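You operate a simulated robot arm through the tools that you are given. There is no shell and no other tool. Be economical: measure what you need, move in short steps, check, and stop when the job is done.

You run a simulated robot arm. Do the job below in one go: nothing can be reset, and whatever is moved stays where it is left.

JOB
Take the felt pad and put it on the end disc on the sample bench top.

The check looks at the end state, three seconds after you hand in, the way a careful person would. Anything else that was tipped, shoved, dropped, spilled or broken makes it a failure.

ROBOT AND FRAMES
A 6-joint arm with a two-finger parallel gripper, fixed in place. Base frame: the origin is at the foot of the arm, x ahead of it, y to its left, z up; the work surface is at about z = 0. Readings come in cm, degrees, newtons and seconds.
With the tool pointing down near the work surface it reaches from about 16 to 42 cm from the base axis. Its first joint turns from -66.0 to 66.0 degrees. Payload 1.57 kg.
Tool frame: the origin (TCP) lies between the finger pads and is the grasp point; the fingertips stand 3 cm ahead of it; z points along the fingers, y is the line along which they close. Largest opening 8 cm; finger width 1.7, thickness 1.2; the body of the gripper, 4 by 8.2 cm, starts 8 cm behind the TCP.
Orientation is that of the tool frame in the base frame, as a unit quaternion [x, y, z, w]. With the fingers straight down and closing along the base's y, the tool's x points along the base's -x, its y along +y and its z along -z.

CONTROLS
- The arm moves only by the tool apply_moves. Its argument "commands" is text: rows parted by semicolons, each of 7 numbers parted by spaces: the shift along the base's x, y, z in units of 500 mm (1.0 is 500 mm), then the turn, a rotation vector about the base's x, y, z in units of 180 degrees (1.0 is 180 degrees), then the gripper command, from -1 (fully open) to 1 (shut), values between in proportion. In form: dx dy dz ax ay az gripper; .... A call has 1 to 12 rows; each row is the pose to reach, as a shift and turn from the pose commanded when the call began. A call with a number of a shift or a turn outside -1 to 1 is refused whole. A row lasts 0.2 s, in which the tool goes at most 5 cm and 8.6 degrees; a call with a longer step from one row to the next is refused whole, and so is a gripper value outside its range. A pose out of reach is approached as far as the arm can. The call stops where the force on the tool passes 40 N (or 10 N more than at its start, if that is more) or the arm is blocked; 0.2 s more then pass. The fingers move at their own pace (about 15.3 cm/s each) and stop on an object; they squeeze with about 23 N. The grip force told is the motor's: it shows also when the fingers shut on nothing. Time passes only in rows, and 0.2 s behind the last, so rows that repeat a pose let the fingers close. It gives the time, the measured TCP pose, the force on the tool (base axes), the opening and the grip force at its end, in the units of the frame above (readings bear some noise), and new pictures: "show" is both (left out), scene, wrist or none.
- Cameras (640 x 400 px; columns grow to the right, rows downward): "scene" is fixed at [4.66, -32.6, 42.53]; the picture's right is [0.84, -0.55, 0.00], its down [-0.31, -0.47, -0.83] and it looks along [0.46, 0.69, -0.56] (base axes); focal length 273 px, centre (320, 200). "wrist" rides on the gripper at [7.2, -0.7, -12.2] in the tool frame; the picture's right is [0.09, 1.00, 0.00], its down [-0.84, 0.08, -0.54] and it looks along [-0.54, 0.05, 0.84] (tool axes); focal length 238 px, centre (320, 200).
- pixel_to_xyz(camera, pixels): for up to 12 pixels [column, row] of the newest picture of that camera ("zoom" is the newest enlarged one), the place [x, y, z] in the base frame of the surface seen there, good to about 0.3 cm. It takes no simulated time.
- close_up(camera, box): a new picture of the part [left, top, right, bottom] of that camera's present view, enlarged. It takes no simulated time.
- job_done(): hands the job in; it is judged then, once.

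Work in short steps. Measure before you move; look again where a grasp or a placing could have gone wrong, and mend it. You have 60 turns and 170 pictures in all, those below and enlarged ones among them. Open the gripper and draw the arm clear of the work before you hand the job in, unless the task says otherwise; then end with one line.

The tools are called after "Call:" by a JSON object that holds its "method" and its "body". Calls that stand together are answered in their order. apply_moves: Moves the arm, as the interface text tells. Its arguments: {"type":"object","properties":{"commands":{"type":"string"},"show":{"type":"string","enum":["both","scene","wrist","none"]}},"required":["commands"]} The other tools are called the same way: pixel_to_xyz (camera, pixels) gives the place of the surface under pixels of a picture; close_up (camera, box) takes an enlarged picture of a part of a camera's view; job_done () hands the job in.

At the start:

```text
time_s: 0.0
tool_pos: [22.71, -3.39, 28.1]
tool_rot: [0.0, 1.0, 0.0, 0.0]
contact_force: [-0.3, -0.7, 0.4]
width: 8.0
grasp_force: 0.1
```

scene: 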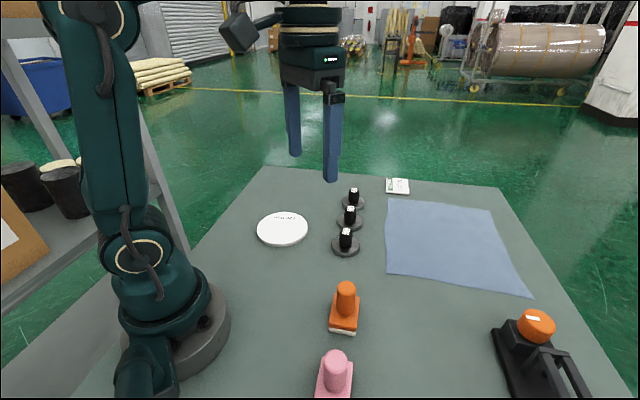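
wrist: 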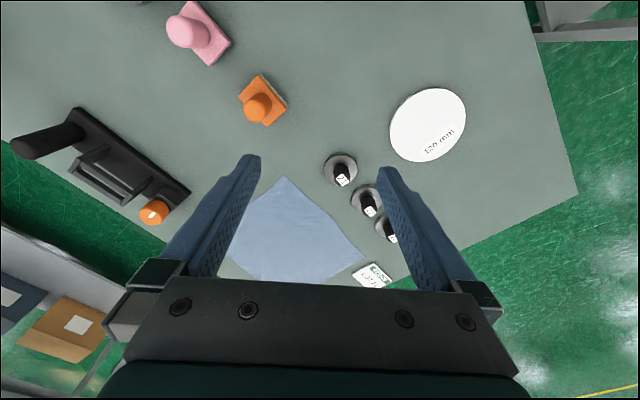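

I'll enlarge the areas with the orange and pink blocks (around 345,310), the row of discs (around 348,225), and the labels.

Call:
{"method": "close_up", "body": {"camera": "scene", "box": [250, 170, 420, 270]}}

Call:
{"method": "close_up", "body": {"camera": "scene", "box": [260, 270, 430, 400]}}

Call:
{"method": "close_up", "body": {"camera": "wrist", "box": [310, 80, 480, 300]}}

Call:
{"method": "close_up", "body": {"camera": "wrist", "box": [0, 0, 300, 230]}}

Call:
{"method": "close_up", "body": {"camera": "scene", "box": [470, 290, 640, 400]}}

```text
3.76 times, centred on (335, 220) of scene
```

zoom: 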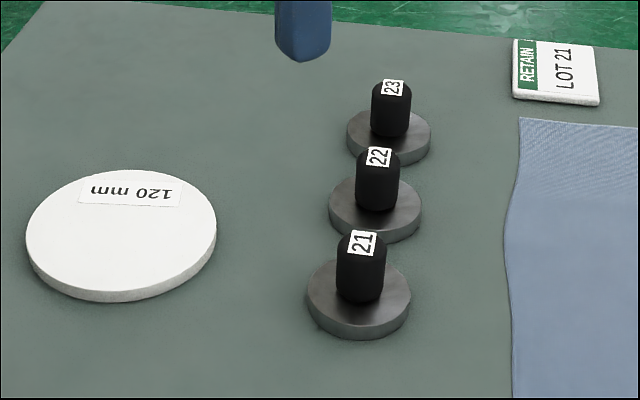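

```text
3.08 times, centred on (345, 335) of scene
```

zoom: 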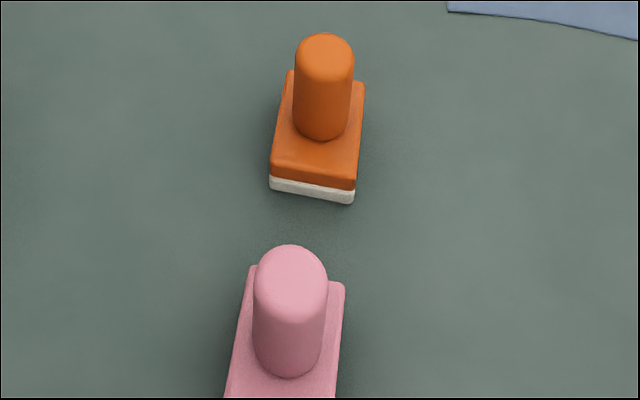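

```text
1.82 times, centred on (395, 190) of wrist
```

zoom: 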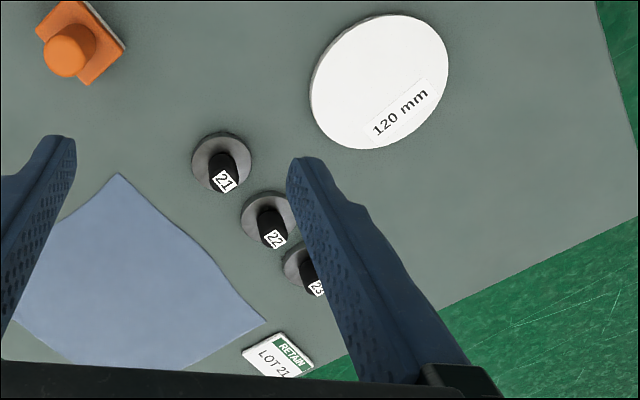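

```text
1.74 times, centred on (150, 115) of wrist
```

zoom: 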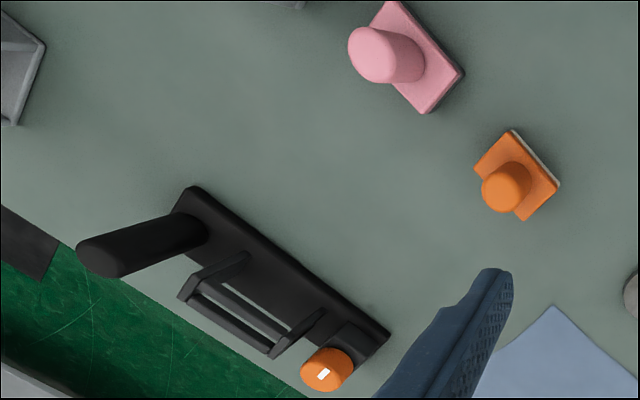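

```text
3.64 times, centred on (555, 345) of scene
```

zoom: 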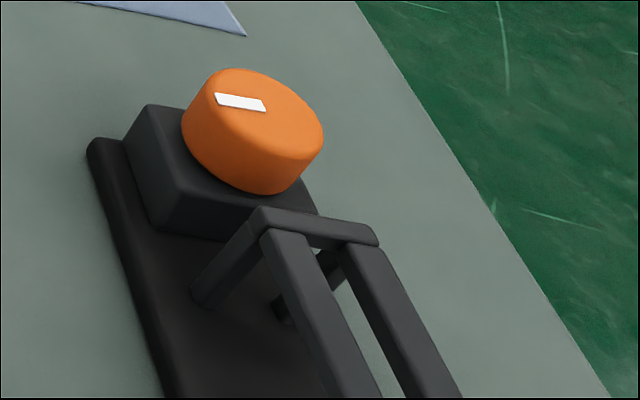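

The orange knob block at scene (345,310) has a white, felt-like sole, and the pink one seems to have a dark sole. Something grey shows at wrist (10,40), so I'll look around the near-right side before choosing.

Call:
{"method": "apply_moves", "body": {"commands": "0 -0.08 0 0 0 0 -1; -0.04 -0.16 0 0 0 0 -1; -0.08 -0.2 0 0 0 0 -1"}}

Call:
{"method": "pixel_to_xyz", "body": {"camera": "scene", "pixels": [[346, 288], [332, 328], [356, 331], [341, 318], [282, 229], [258, 230], [307, 226], [282, 213], [282, 244], [335, 355], [345, 235], [359, 300]]}}

```text
time_s: 0.8
tool_pos: [18.52, -13.62, 28.05]
tool_rot: [0.0, 1.0, 0.0, 0.0]
contact_force: [0.1, 0.1, 0.2]
width: 8.01
grasp_force: 0.1
```

scene: 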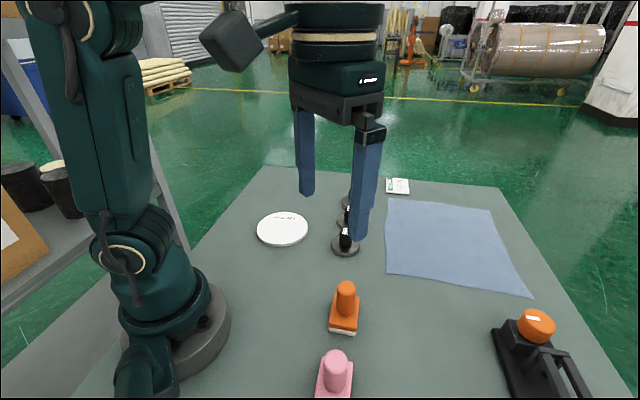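
wrist: 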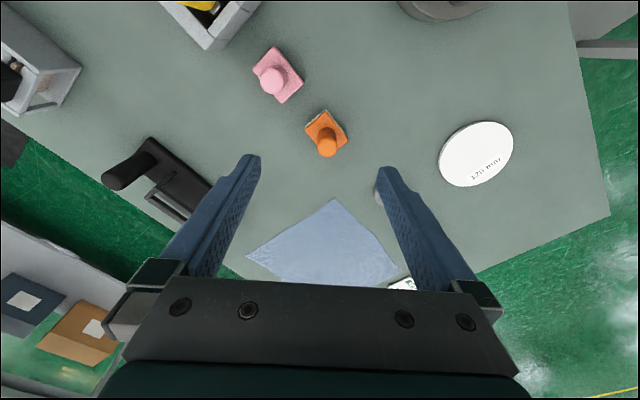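

```text
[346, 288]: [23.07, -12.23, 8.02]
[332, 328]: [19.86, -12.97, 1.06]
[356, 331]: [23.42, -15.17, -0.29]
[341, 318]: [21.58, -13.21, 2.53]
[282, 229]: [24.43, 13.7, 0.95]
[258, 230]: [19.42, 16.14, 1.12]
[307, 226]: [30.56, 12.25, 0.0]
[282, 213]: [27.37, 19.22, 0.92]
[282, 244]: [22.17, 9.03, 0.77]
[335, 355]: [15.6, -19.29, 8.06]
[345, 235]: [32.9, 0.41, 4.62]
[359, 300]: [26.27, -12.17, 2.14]
```

There are two boxes at the near-right edge, wrist (210,20) and (35,70). I'll move further to see inside them.

Call:
{"method": "apply_moves", "body": {"commands": "0 -0.08 0 0 0 0 -1; -0.02 -0.12 0 0 -0.04 0 -1; -0.02 -0.12 0 0 -0.08 0 -1"}}

Call:
{"method": "close_up", "body": {"camera": "wrist", "box": [0, 0, 320, 200]}}

```text
time_s: 1.6
tool_pos: [17.54, -19.56, 28.12]
tool_rot: [0.0, 0.992, -0.001, 0.126]
contact_force: [0.4, -0.2, -0.3]
width: 7.97
grasp_force: 0.1
```

scene: 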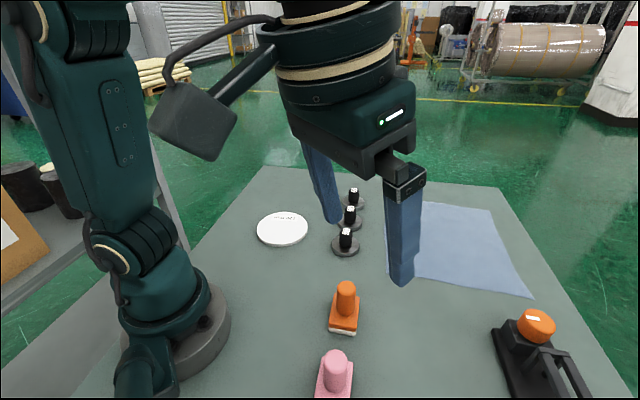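
wrist: 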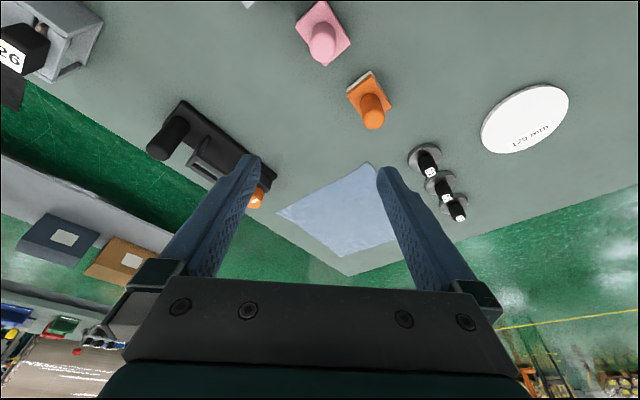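

```text
2.00 times, centred on (160, 100) of wrist
```

zoom: 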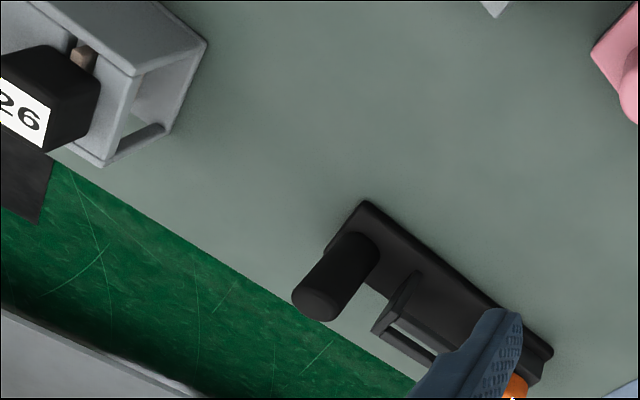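

Tilting that way points the camera outward, so I'll tilt the other way to see the near-right boxes.

Call:
{"method": "apply_moves", "body": {"commands": "0 0 0 0 0.04 0 -1; 0.0 0 0 0 0.08 0 -1; 0 -0.02 0 0 0.12 0 -1; 0 -0.04 0 0 0.16 0 -1;0 -0.04 0 0 0.2 0 -1"}}

Call:
{"method": "close_up", "body": {"camera": "wrist", "box": [0, 0, 320, 200]}}

```text
time_s: 2.8
tool_pos: [16.01, -20.57, 25.26]
tool_rot: [0.0, 0.982, -0.001, -0.188]
contact_force: [0.4, 0.2, 0.7]
width: 8.01
grasp_force: 0.1
out of reach, approached as far as the arm can: row 4, 5
```

scene: 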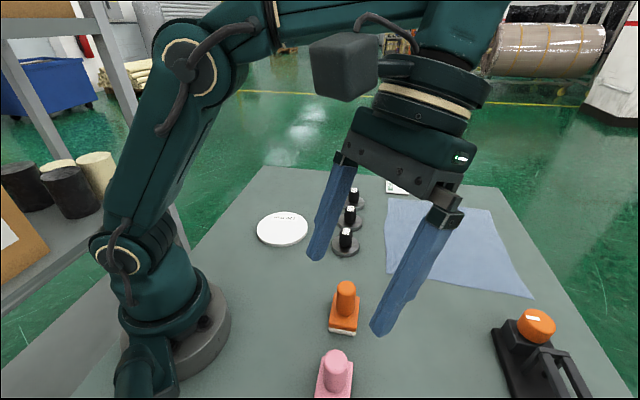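
wrist: 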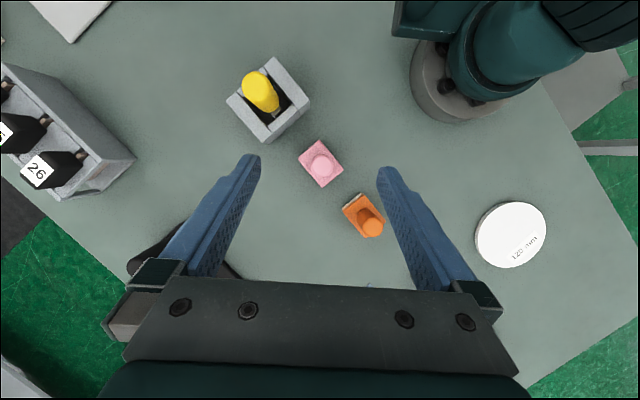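

```text
2.00 times, centred on (160, 100) of wrist
```

zoom: 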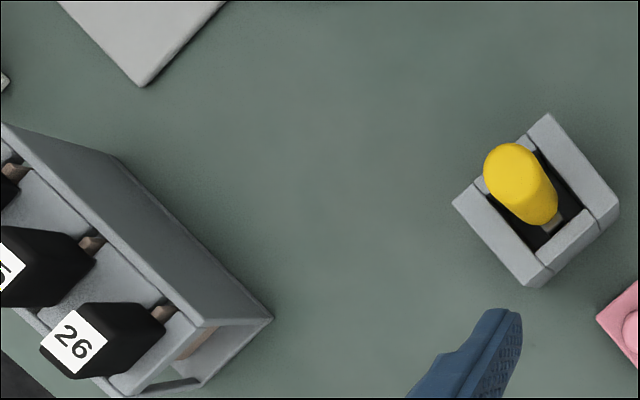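

There's also a pale slab at wrist (75,15), a rack of numbered items, and a yellow-handled item in a cradle. I'll level the tool, then yaw it so the camera sees that right-hand side.

Call:
{"method": "apply_moves", "body": {"commands": "0 0.02 0.0 0 -0.04 0 -1; 0.01 0.02 0.02 0 -0.08 0 -1; 0.03 0.04 0.04 0 -0.12 0 -1", "show": "none"}}

Call:
{"method": "apply_moves", "body": {"commands": "0 0 0 0 0 -0.045 -1; 0 0 0 0 0 -0.09 -1; 0 0 0 0 0 -0.135 -1; 0 0 0 0 0 -0.18 -1; 0 0 0 0 0 -0.225 -1; 0 0 0 0 0 -0.27 -1; 0 0 0 0 0 -0.315 -1; 0 0 0 0 0 -0.36 -1; 0 0 0 0 0 -0.4 -1; 0 0 0 0 0 -0.44 -1"}}

```text
time_s: 3.6
tool_pos: [17.56, -18.72, 27.39]
tool_rot: [0.0, 1.0, 0.0, 0.001]
contact_force: [0.0, 0.3, -0.2]
width: 8.03
grasp_force: 0.0
```

```text
time_s: 5.8
tool_pos: [17.54, -18.62, 27.43]
tool_rot: [0.639, 0.769, -0.001, 0.001]
contact_force: [0.1, 0.0, -0.3]
width: 8.01
grasp_force: 0.0
```

scene: 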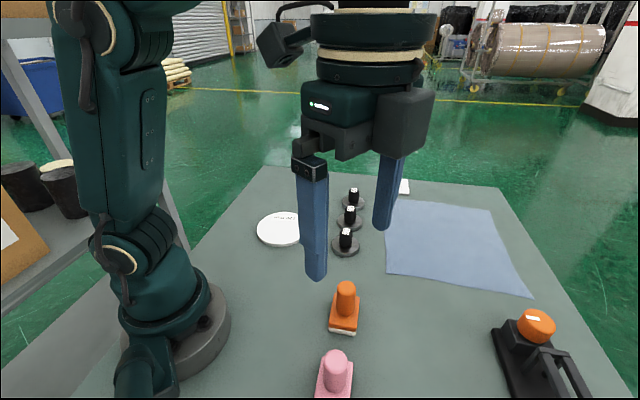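
wrist: 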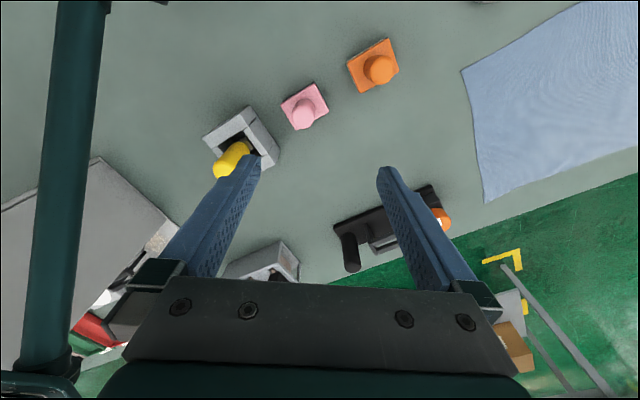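

A large pale board shows at wrist (80,250). I'll enlarge it, then tilt outward to see the far-right area.

Call:
{"method": "apply_moves", "body": {"commands": "0 0 0 -0.045 0 0 -1; 0 0.02 0 -0.09 0 0 -1; 0 0.06 0 -0.13 0 0 -1", "show": "wrist"}}

Call:
{"method": "close_up", "body": {"camera": "wrist", "box": [80, 60, 400, 260]}}

```text
time_s: 6.6
tool_pos: [17.5, -15.58, 27.43]
tool_rot: [0.623, 0.755, -0.157, 0.13]
contact_force: [0.0, 0.0, -1.3]
width: 8.0
grasp_force: 0.0
```

wrist: 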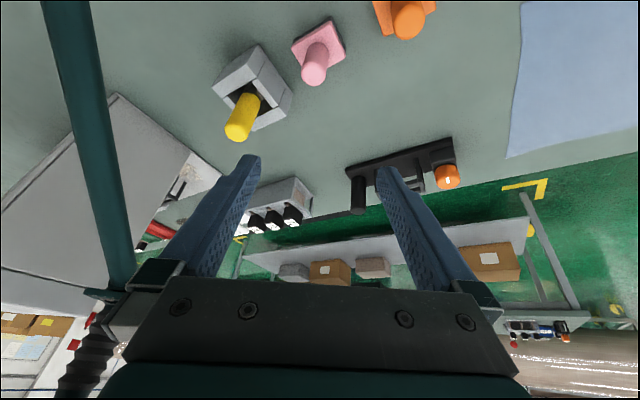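

```text
2.00 times, centred on (240, 160) of wrist
```

zoom: 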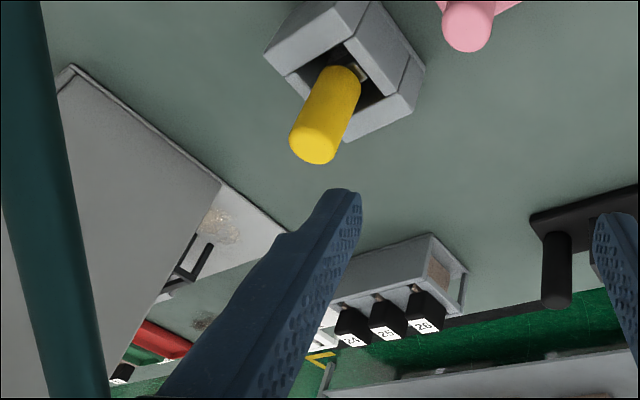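

There's a standing grey panel at wrist (110,180) with a pale plate and something on it at (195,170). I'll measure the positions of these.

Call:
{"method": "pixel_to_xyz", "body": {"camera": "wrist", "pixels": [[117, 95], [185, 155], [140, 220], [215, 175], [188, 180], [30, 250], [240, 125], [320, 60], [290, 190], [380, 190], [450, 175], [10, 200]]}}

Call:
{"method": "close_up", "body": {"camera": "wrist", "box": [120, 140, 248, 260]}}

```text
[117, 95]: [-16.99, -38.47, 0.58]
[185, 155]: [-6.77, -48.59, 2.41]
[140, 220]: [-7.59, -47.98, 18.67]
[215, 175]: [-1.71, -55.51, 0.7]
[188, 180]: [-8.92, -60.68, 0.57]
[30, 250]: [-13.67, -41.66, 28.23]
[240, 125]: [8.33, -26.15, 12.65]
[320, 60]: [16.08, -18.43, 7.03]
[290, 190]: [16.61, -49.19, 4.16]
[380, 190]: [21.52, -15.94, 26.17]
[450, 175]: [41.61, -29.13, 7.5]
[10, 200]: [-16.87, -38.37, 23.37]
```

```text
3.33 times, centred on (184, 200) of wrist
```

zoom: 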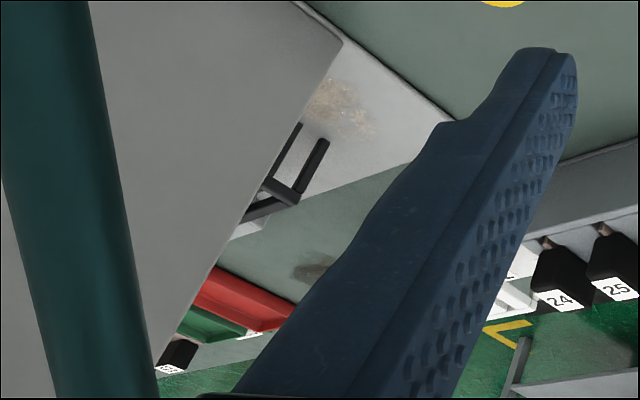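

Everything over there is out of reach (over 42 cm), so the felt pad must be the orange or the pink block. I'll go back above them for a close look at material and soles.

Call:
{"method": "apply_moves", "body": {"commands": "0 0 0 0.045 0 0 -1; 0 0 0 0.09 0 0 -1; 0 0.02 0 0.13 0 0 -1", "show": "wrist"}}

Call:
{"method": "close_up", "body": {"camera": "wrist", "box": [240, 20, 480, 170]}}

Call:
{"method": "close_up", "body": {"camera": "scene", "box": [305, 270, 385, 340]}}

Call:
{"method": "close_up", "body": {"camera": "scene", "box": [295, 340, 375, 400]}}

Call:
{"method": "close_up", "body": {"camera": "scene", "box": [245, 200, 320, 255]}}

```text
time_s: 7.4
tool_pos: [17.53, -14.65, 27.44]
tool_rot: [0.637, 0.771, 0.0, -0.001]
contact_force: [-0.2, 0.0, 0.7]
width: 7.96
grasp_force: 0.0
```

wrist: 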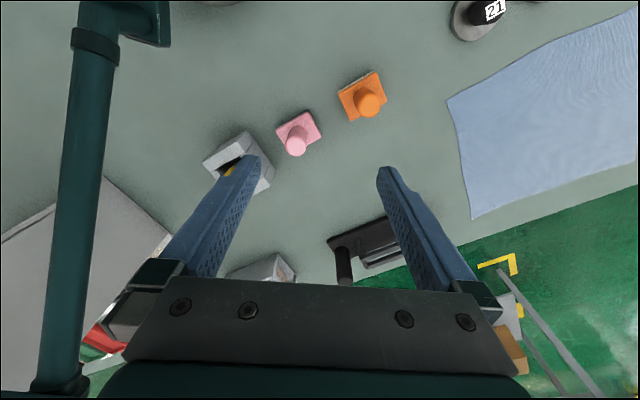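

```text
2.67 times, centred on (360, 95) of wrist
```

zoom: 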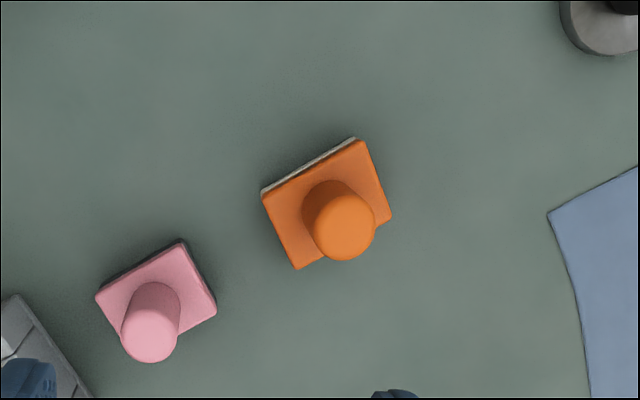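

```text
5.71 times, centred on (345, 305) of scene
```

zoom: 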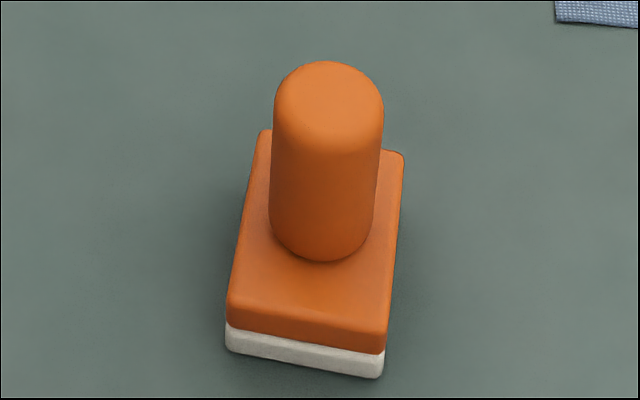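

```text
6.67 times, centred on (335, 370) of scene
```

zoom: 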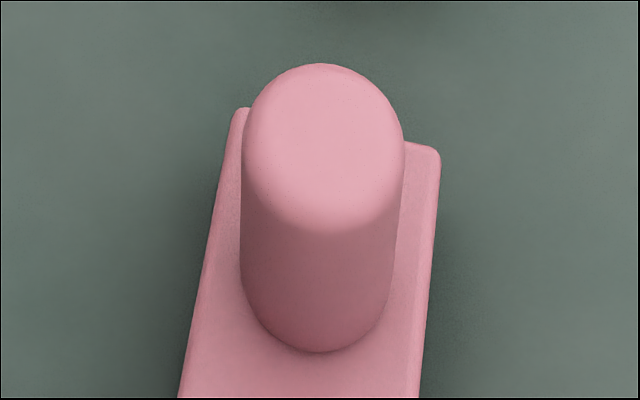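

```text
7.27 times, centred on (282, 228) of scene
```

zoom: 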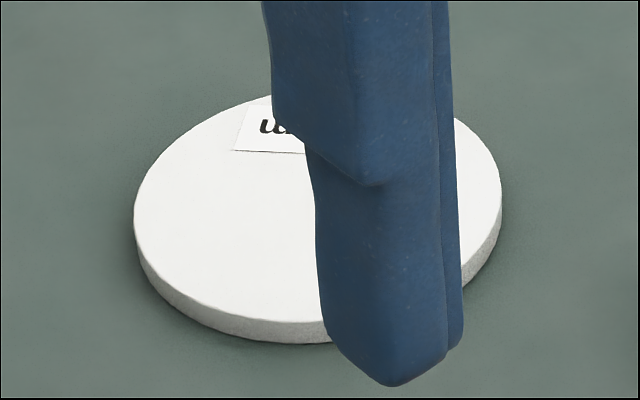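

Orange has the pale felt sole and pink a dark one, so the orange block is the felt pad. The 120 mm white disc is the only flat disc to set it on. I'll yaw back to zero and measure the handle.

Call:
{"method": "apply_moves", "body": {"commands": "0 0 0 0 0 0.045 -1; 0 0 0 0 0 0.09 -1; 0 0 0 0 0 0.135 -1; 0 0 0 0 0 0.18 -1; 0 0 0 0 0 0.225 -1; 0 0 0 0 0 0.27 -1; 0 0 0 0 0 0.315 -1; 0 0 0 0 0 0.36 -1; 0.03 0.02 0 0 0 0.4 -1; 0.08 0.02 -0.04 0 0 0.44 -1"}}

Call:
{"method": "close_up", "body": {"camera": "scene", "box": [305, 270, 385, 340]}}

Call:
{"method": "pixel_to_xyz", "body": {"camera": "zoom", "pixels": [[328, 100], [328, 75], [290, 110], [365, 110], [328, 135], [330, 200], [330, 300], [240, 300], [375, 325], [395, 160], [262, 140]]}}

```text
time_s: 9.6
tool_pos: [21.7, -13.77, 25.39]
tool_rot: [-0.002, 1.0, 0.0, 0.0]
contact_force: [0.0, 0.2, 1.4]
width: 8.01
grasp_force: 0.1
```

scene: 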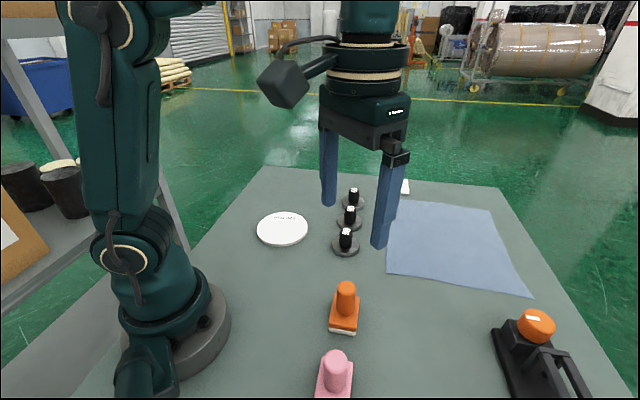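
wrist: 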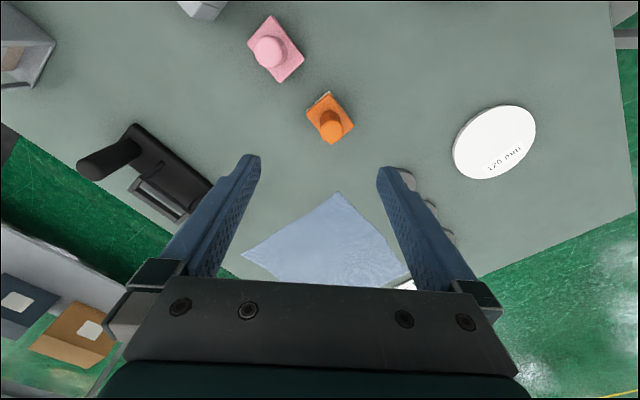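

```text
5.71 times, centred on (345, 305) of scene
```

zoom: 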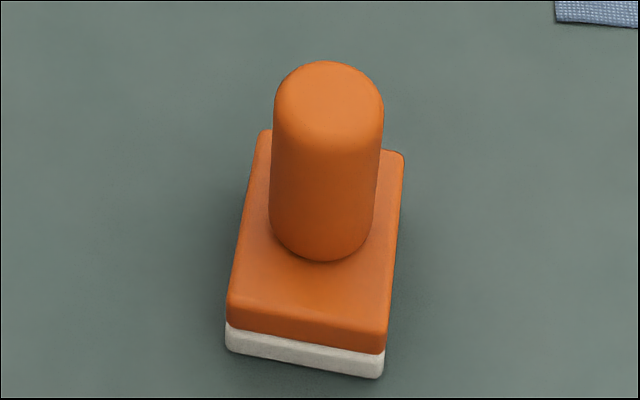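

```text
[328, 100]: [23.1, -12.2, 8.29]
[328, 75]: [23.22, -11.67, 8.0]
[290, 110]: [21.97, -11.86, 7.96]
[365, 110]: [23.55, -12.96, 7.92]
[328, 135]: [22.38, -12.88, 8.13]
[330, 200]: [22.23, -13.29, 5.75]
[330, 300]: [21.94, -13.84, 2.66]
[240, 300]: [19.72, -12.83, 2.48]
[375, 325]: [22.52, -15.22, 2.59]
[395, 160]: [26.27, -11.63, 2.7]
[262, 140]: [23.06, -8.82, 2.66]
```

The handle is centred near (22.9, -12.2) with its top at z 8.3 and the base top at z 2.65. I'll descend to about z 6.5 and check clearance before closing.

Call:
{"method": "apply_moves", "body": {"commands": "0.024 0.032 -0.08 0 0 0 -1; 0.024 0.032 -0.16 0 0 0 -1; 0.024 0.032 -0.24 0 0 0 -1; 0.024 0.032 -0.31 0 0 0 -1; 0.024 0.032 -0.35 0 0 0 -1; 0.024 0.032 -0.378 0 0 0 -1; 0.024 0.032 -0.378 0 0 0 -1"}}

```text
time_s: 11.2
tool_pos: [22.71, -12.04, 6.43]
tool_rot: [0.0, 1.0, 0.0, 0.001]
contact_force: [-0.4, -0.3, 0.5]
width: 8.0
grasp_force: 0.1
```

scene: 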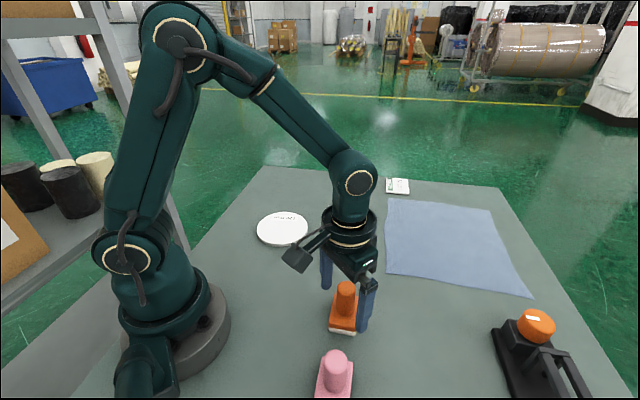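
wrist: 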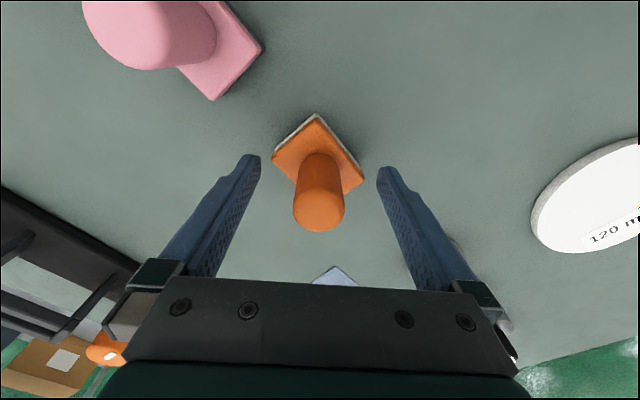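

The handle at wrist (319,190) is centred between the fingers. I'll close on it and lift a little.

Call:
{"method": "apply_moves", "body": {"commands": "0 0 0 0 0 0 1; 0 0 0 0 0 0 1; 0 0 0 0 0 0 1; 0 0 0.02 0 0 0 1; 0 0 0.06 0 0 0 1; 0 0 0.12 0 0 0 1"}}

Call:
{"method": "close_up", "body": {"camera": "scene", "box": [290, 220, 410, 350]}}

```text
time_s: 12.6
tool_pos: [22.91, -12.02, 12.58]
tool_rot: [0.0, 1.0, 0.001, 0.0]
contact_force: [0.5, 0.3, -0.5]
width: 2.92
grasp_force: 23.2
```

scene: 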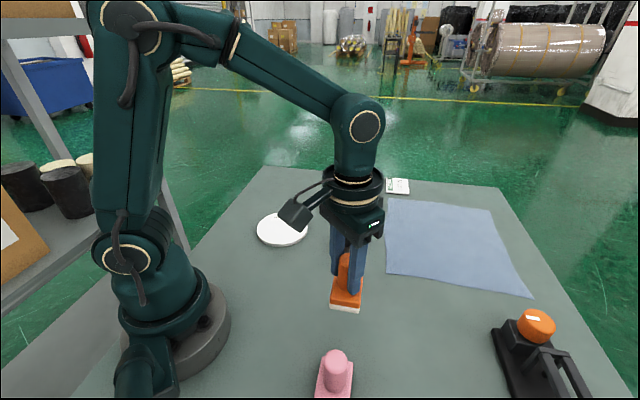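
wrist: 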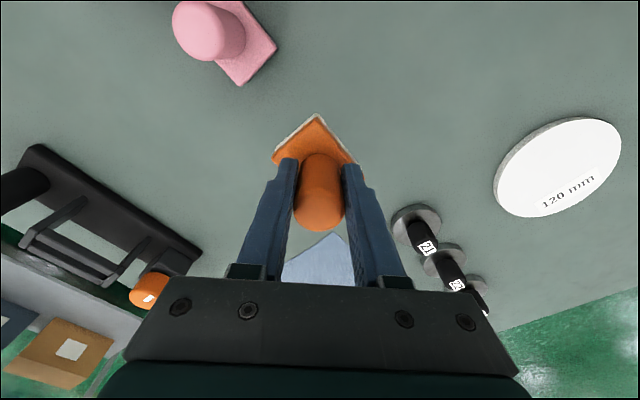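

```text
3.08 times, centred on (350, 285) of scene
```

zoom: 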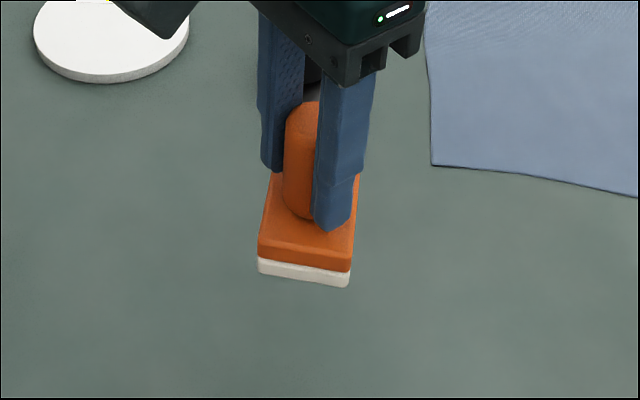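

It's held at 2.92 cm width, with the sole attached. I'll measure the disc rim in the wrist view before carrying it over.

Call:
{"method": "pixel_to_xyz", "body": {"camera": "wrist", "pixels": [[500, 188], [616, 140], [530, 138], [600, 122], [545, 212], [605, 185], [560, 165], [545, 203], [592, 178], [415, 220], [455, 255]]}}

```text
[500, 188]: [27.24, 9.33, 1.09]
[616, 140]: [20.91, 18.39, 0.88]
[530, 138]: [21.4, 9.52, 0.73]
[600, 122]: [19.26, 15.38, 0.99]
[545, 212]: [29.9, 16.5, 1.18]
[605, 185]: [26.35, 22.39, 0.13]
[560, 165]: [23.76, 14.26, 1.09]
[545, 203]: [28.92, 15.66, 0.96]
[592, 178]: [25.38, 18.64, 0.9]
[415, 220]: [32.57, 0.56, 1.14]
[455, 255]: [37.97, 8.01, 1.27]
```

The disc centre comes out near (24.6, 14.0), top at z about 1.0. I'll carry the pad over at TCP z about 15.5, where the path at x about 24 stays clear of the weights at x over 31.

Call:
{"method": "apply_moves", "body": {"commands": "0 0 0.06 0 0 0 1; 0.004 0.07 0.06 0 0 0 1; 0.01 0.15 0.06 0 0 0 1; 0.015 0.23 0.06 0 0 0 1; 0.02 0.31 0.06 0 0 0 1; 0.026 0.39 0.06 0 0 0 1; 0.03 0.46 0.06 0 0 0 1; 0.034 0.52 0.06 0 0 0 1; 0.034 0.52 0.0 0 0 0 1; 0.034 0.52 -0.04 0 0 0 1; 0.034 0.52 -0.04 0 0 0 1"}}

Call:
{"method": "close_up", "body": {"camera": "scene", "box": [230, 150, 350, 260]}}

```text
time_s: 15.0
tool_pos: [24.64, 13.93, 10.52]
tool_rot: [0.0, 1.0, 0.0, 0.0]
contact_force: [-0.3, 0.1, -1.9]
width: 2.92
grasp_force: 22.7
```

scene: 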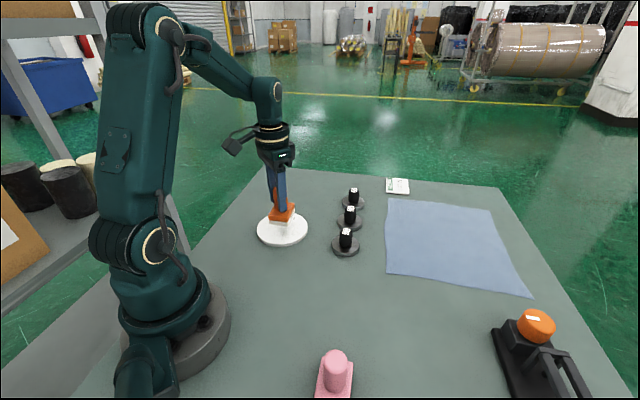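
wrist: 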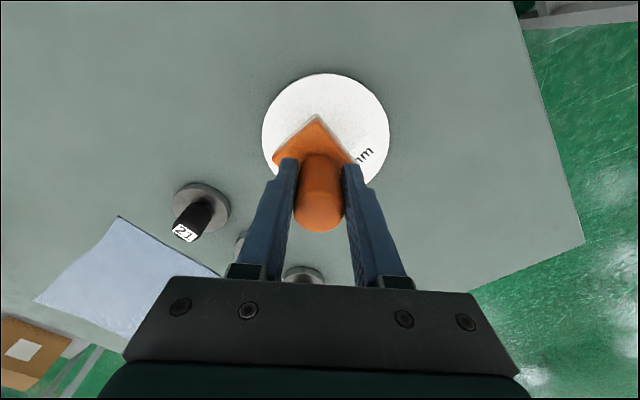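

```text
3.64 times, centred on (290, 205) of scene
```

zoom: 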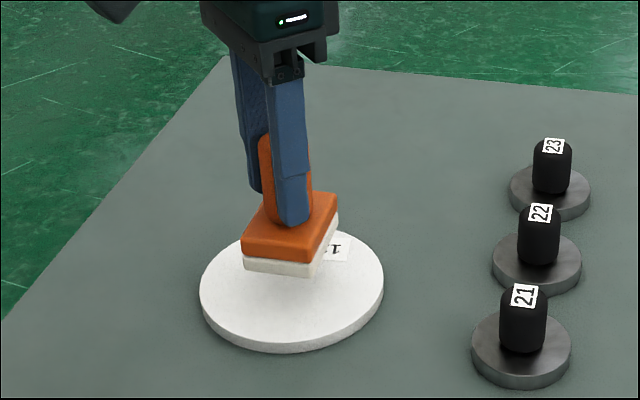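

The pad sits over the middle of the disc. I'll lower slowly to just above the expected contact at TCP z about 7.4.

Call:
{"method": "apply_moves", "body": {"commands": "0 0 -0.03 0 0 0 1; 0 0 -0.05 0 0 0 1; 0 0 -0.056 0 0 0 1; 0 0 -0.059 0 0 0 1; 0 0 -0.061 0 0 0 1; 0 0 -0.061 0 0 0 1"}}

Call:
{"method": "close_up", "body": {"camera": "scene", "box": [240, 180, 330, 255]}}

```text
time_s: 16.4
tool_pos: [24.44, 13.95, 7.47]
tool_rot: [0.0, 1.0, 0.0, -0.001]
contact_force: [-0.5, -0.3, 6.2]
width: 2.87
grasp_force: 22.7
```

scene: 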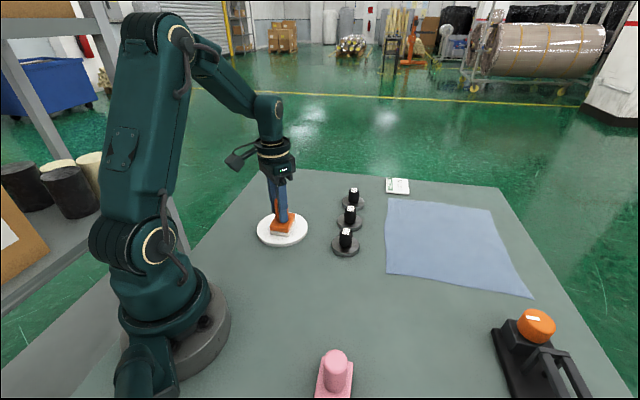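
wrist: 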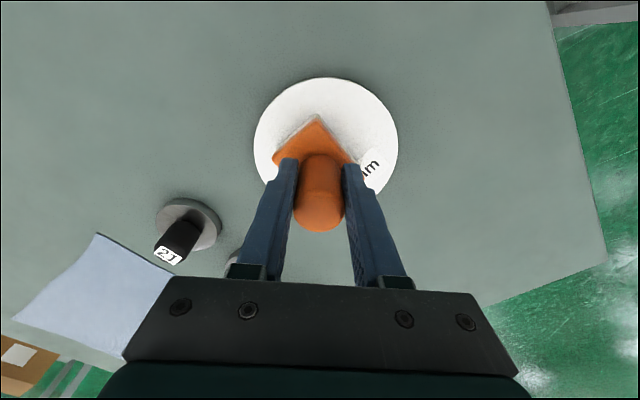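

```text
5.33 times, centred on (285, 218) of scene
```

zoom: 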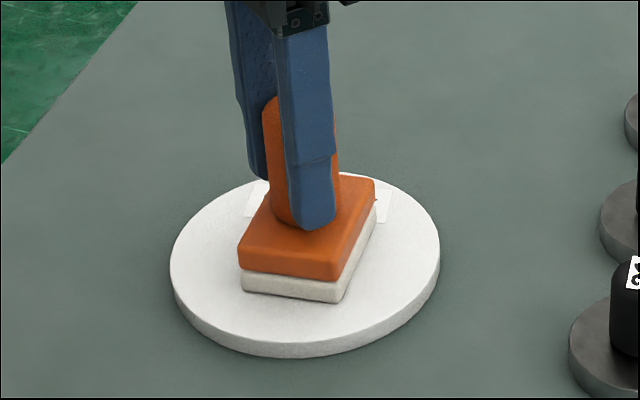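

An upward force of 6 N shows it is resting on the disc. I'll open the gripper, rise straight up, and draw back.

Call:
{"method": "apply_moves", "body": {"commands": "0 0 0 0 0 0 0; 0 0 0 0 0 0 -0.6; 0 0 0 0 0 0 -0.6; 0 0 0.04 0 0 0 -0.6; 0 0 0.12 0 0 0 -0.6; 0 0 0.2 0 0 0 -0.8; 0 0 0.28 0 0 0 -1; 0 -0.08 0.36 0 0 0 -1; 0 -0.17 0.38 0 0 0 -1; 0 -0.26 0.38 0 0 0 -1"}}

Call:
{"method": "close_up", "body": {"camera": "scene", "box": [235, 175, 375, 260]}}

```text
refused: row 8 steps farther than a row can; nothing moved
```

```text
4.57 times, centred on (305, 218) of scene
```

zoom: 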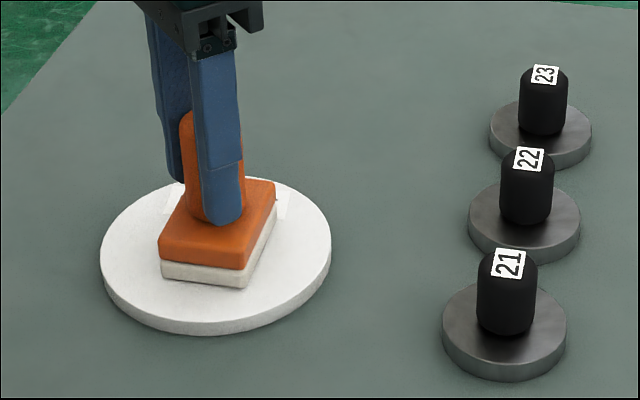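

Row 8 was too long a step and nothing moved, so I'm resending it with smaller steps.

Call:
{"method": "apply_moves", "body": {"commands": "0 0 0 0 0 0 0; 0 0 0 0 0 0 -0.6; 0 0 0 0 0 0 -0.6; 0 0 0.04 0 0 0 -0.6; 0 0 0.12 0 0 0 -0.6; 0 0 0.2 0 0 0 -0.8; 0 0 0.28 0 0 0 -1; 0 0 0.36 0 0 0 -1; 0 -0.08 0.38 0 0 0 -1; 0 -0.16 0.38 0 0 0 -1; 0 -0.24 0.38 0 0 0 -1; 0 -0.28 0.38 0 0 0 -1"}}

Call:
{"method": "close_up", "body": {"camera": "scene", "box": [235, 165, 375, 260]}}

```text
time_s: 19.0
tool_pos: [24.45, -0.07, 26.63]
tool_rot: [0.0, 1.0, 0.0, 0.0]
contact_force: [-0.4, 0.1, -0.6]
width: 8.0
grasp_force: 0.1
```

scene: 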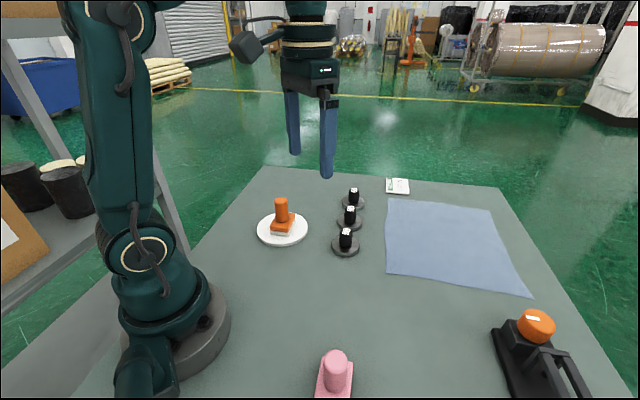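
wrist: 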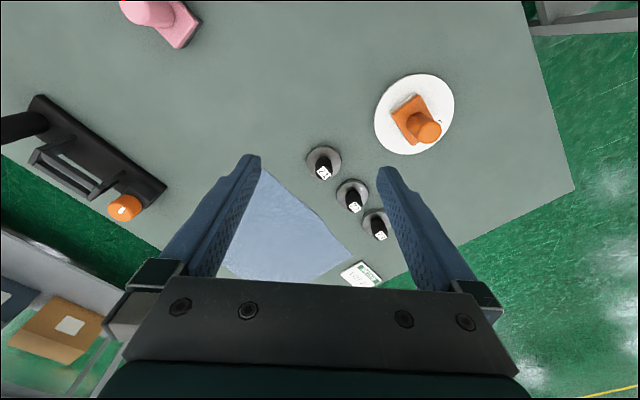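

```text
4.21 times, centred on (305, 212) of scene
```

zoom: 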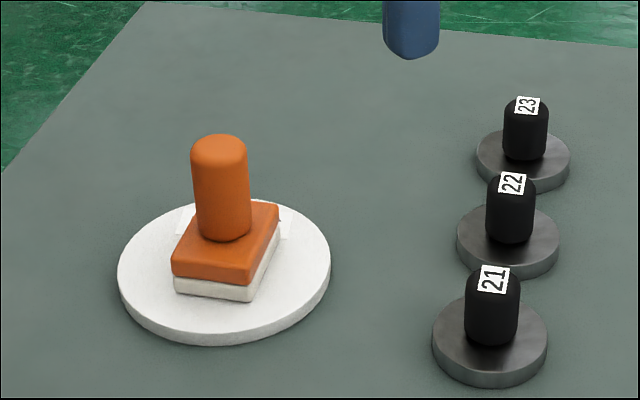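

The pad stands upright, felt side down, at the centre of the white disc at scene (282,228). Nothing else looks disturbed and the arm is clear, so I'm handing in.

Call:
{"method": "job_done", "body": {}}

```text
The job is handed in.
```

I put the felt-soled orange pad upright on the white 120 mm disc, which I took to be the "end disc" because the three numbered discs have knobs on them; nothing else was moved.
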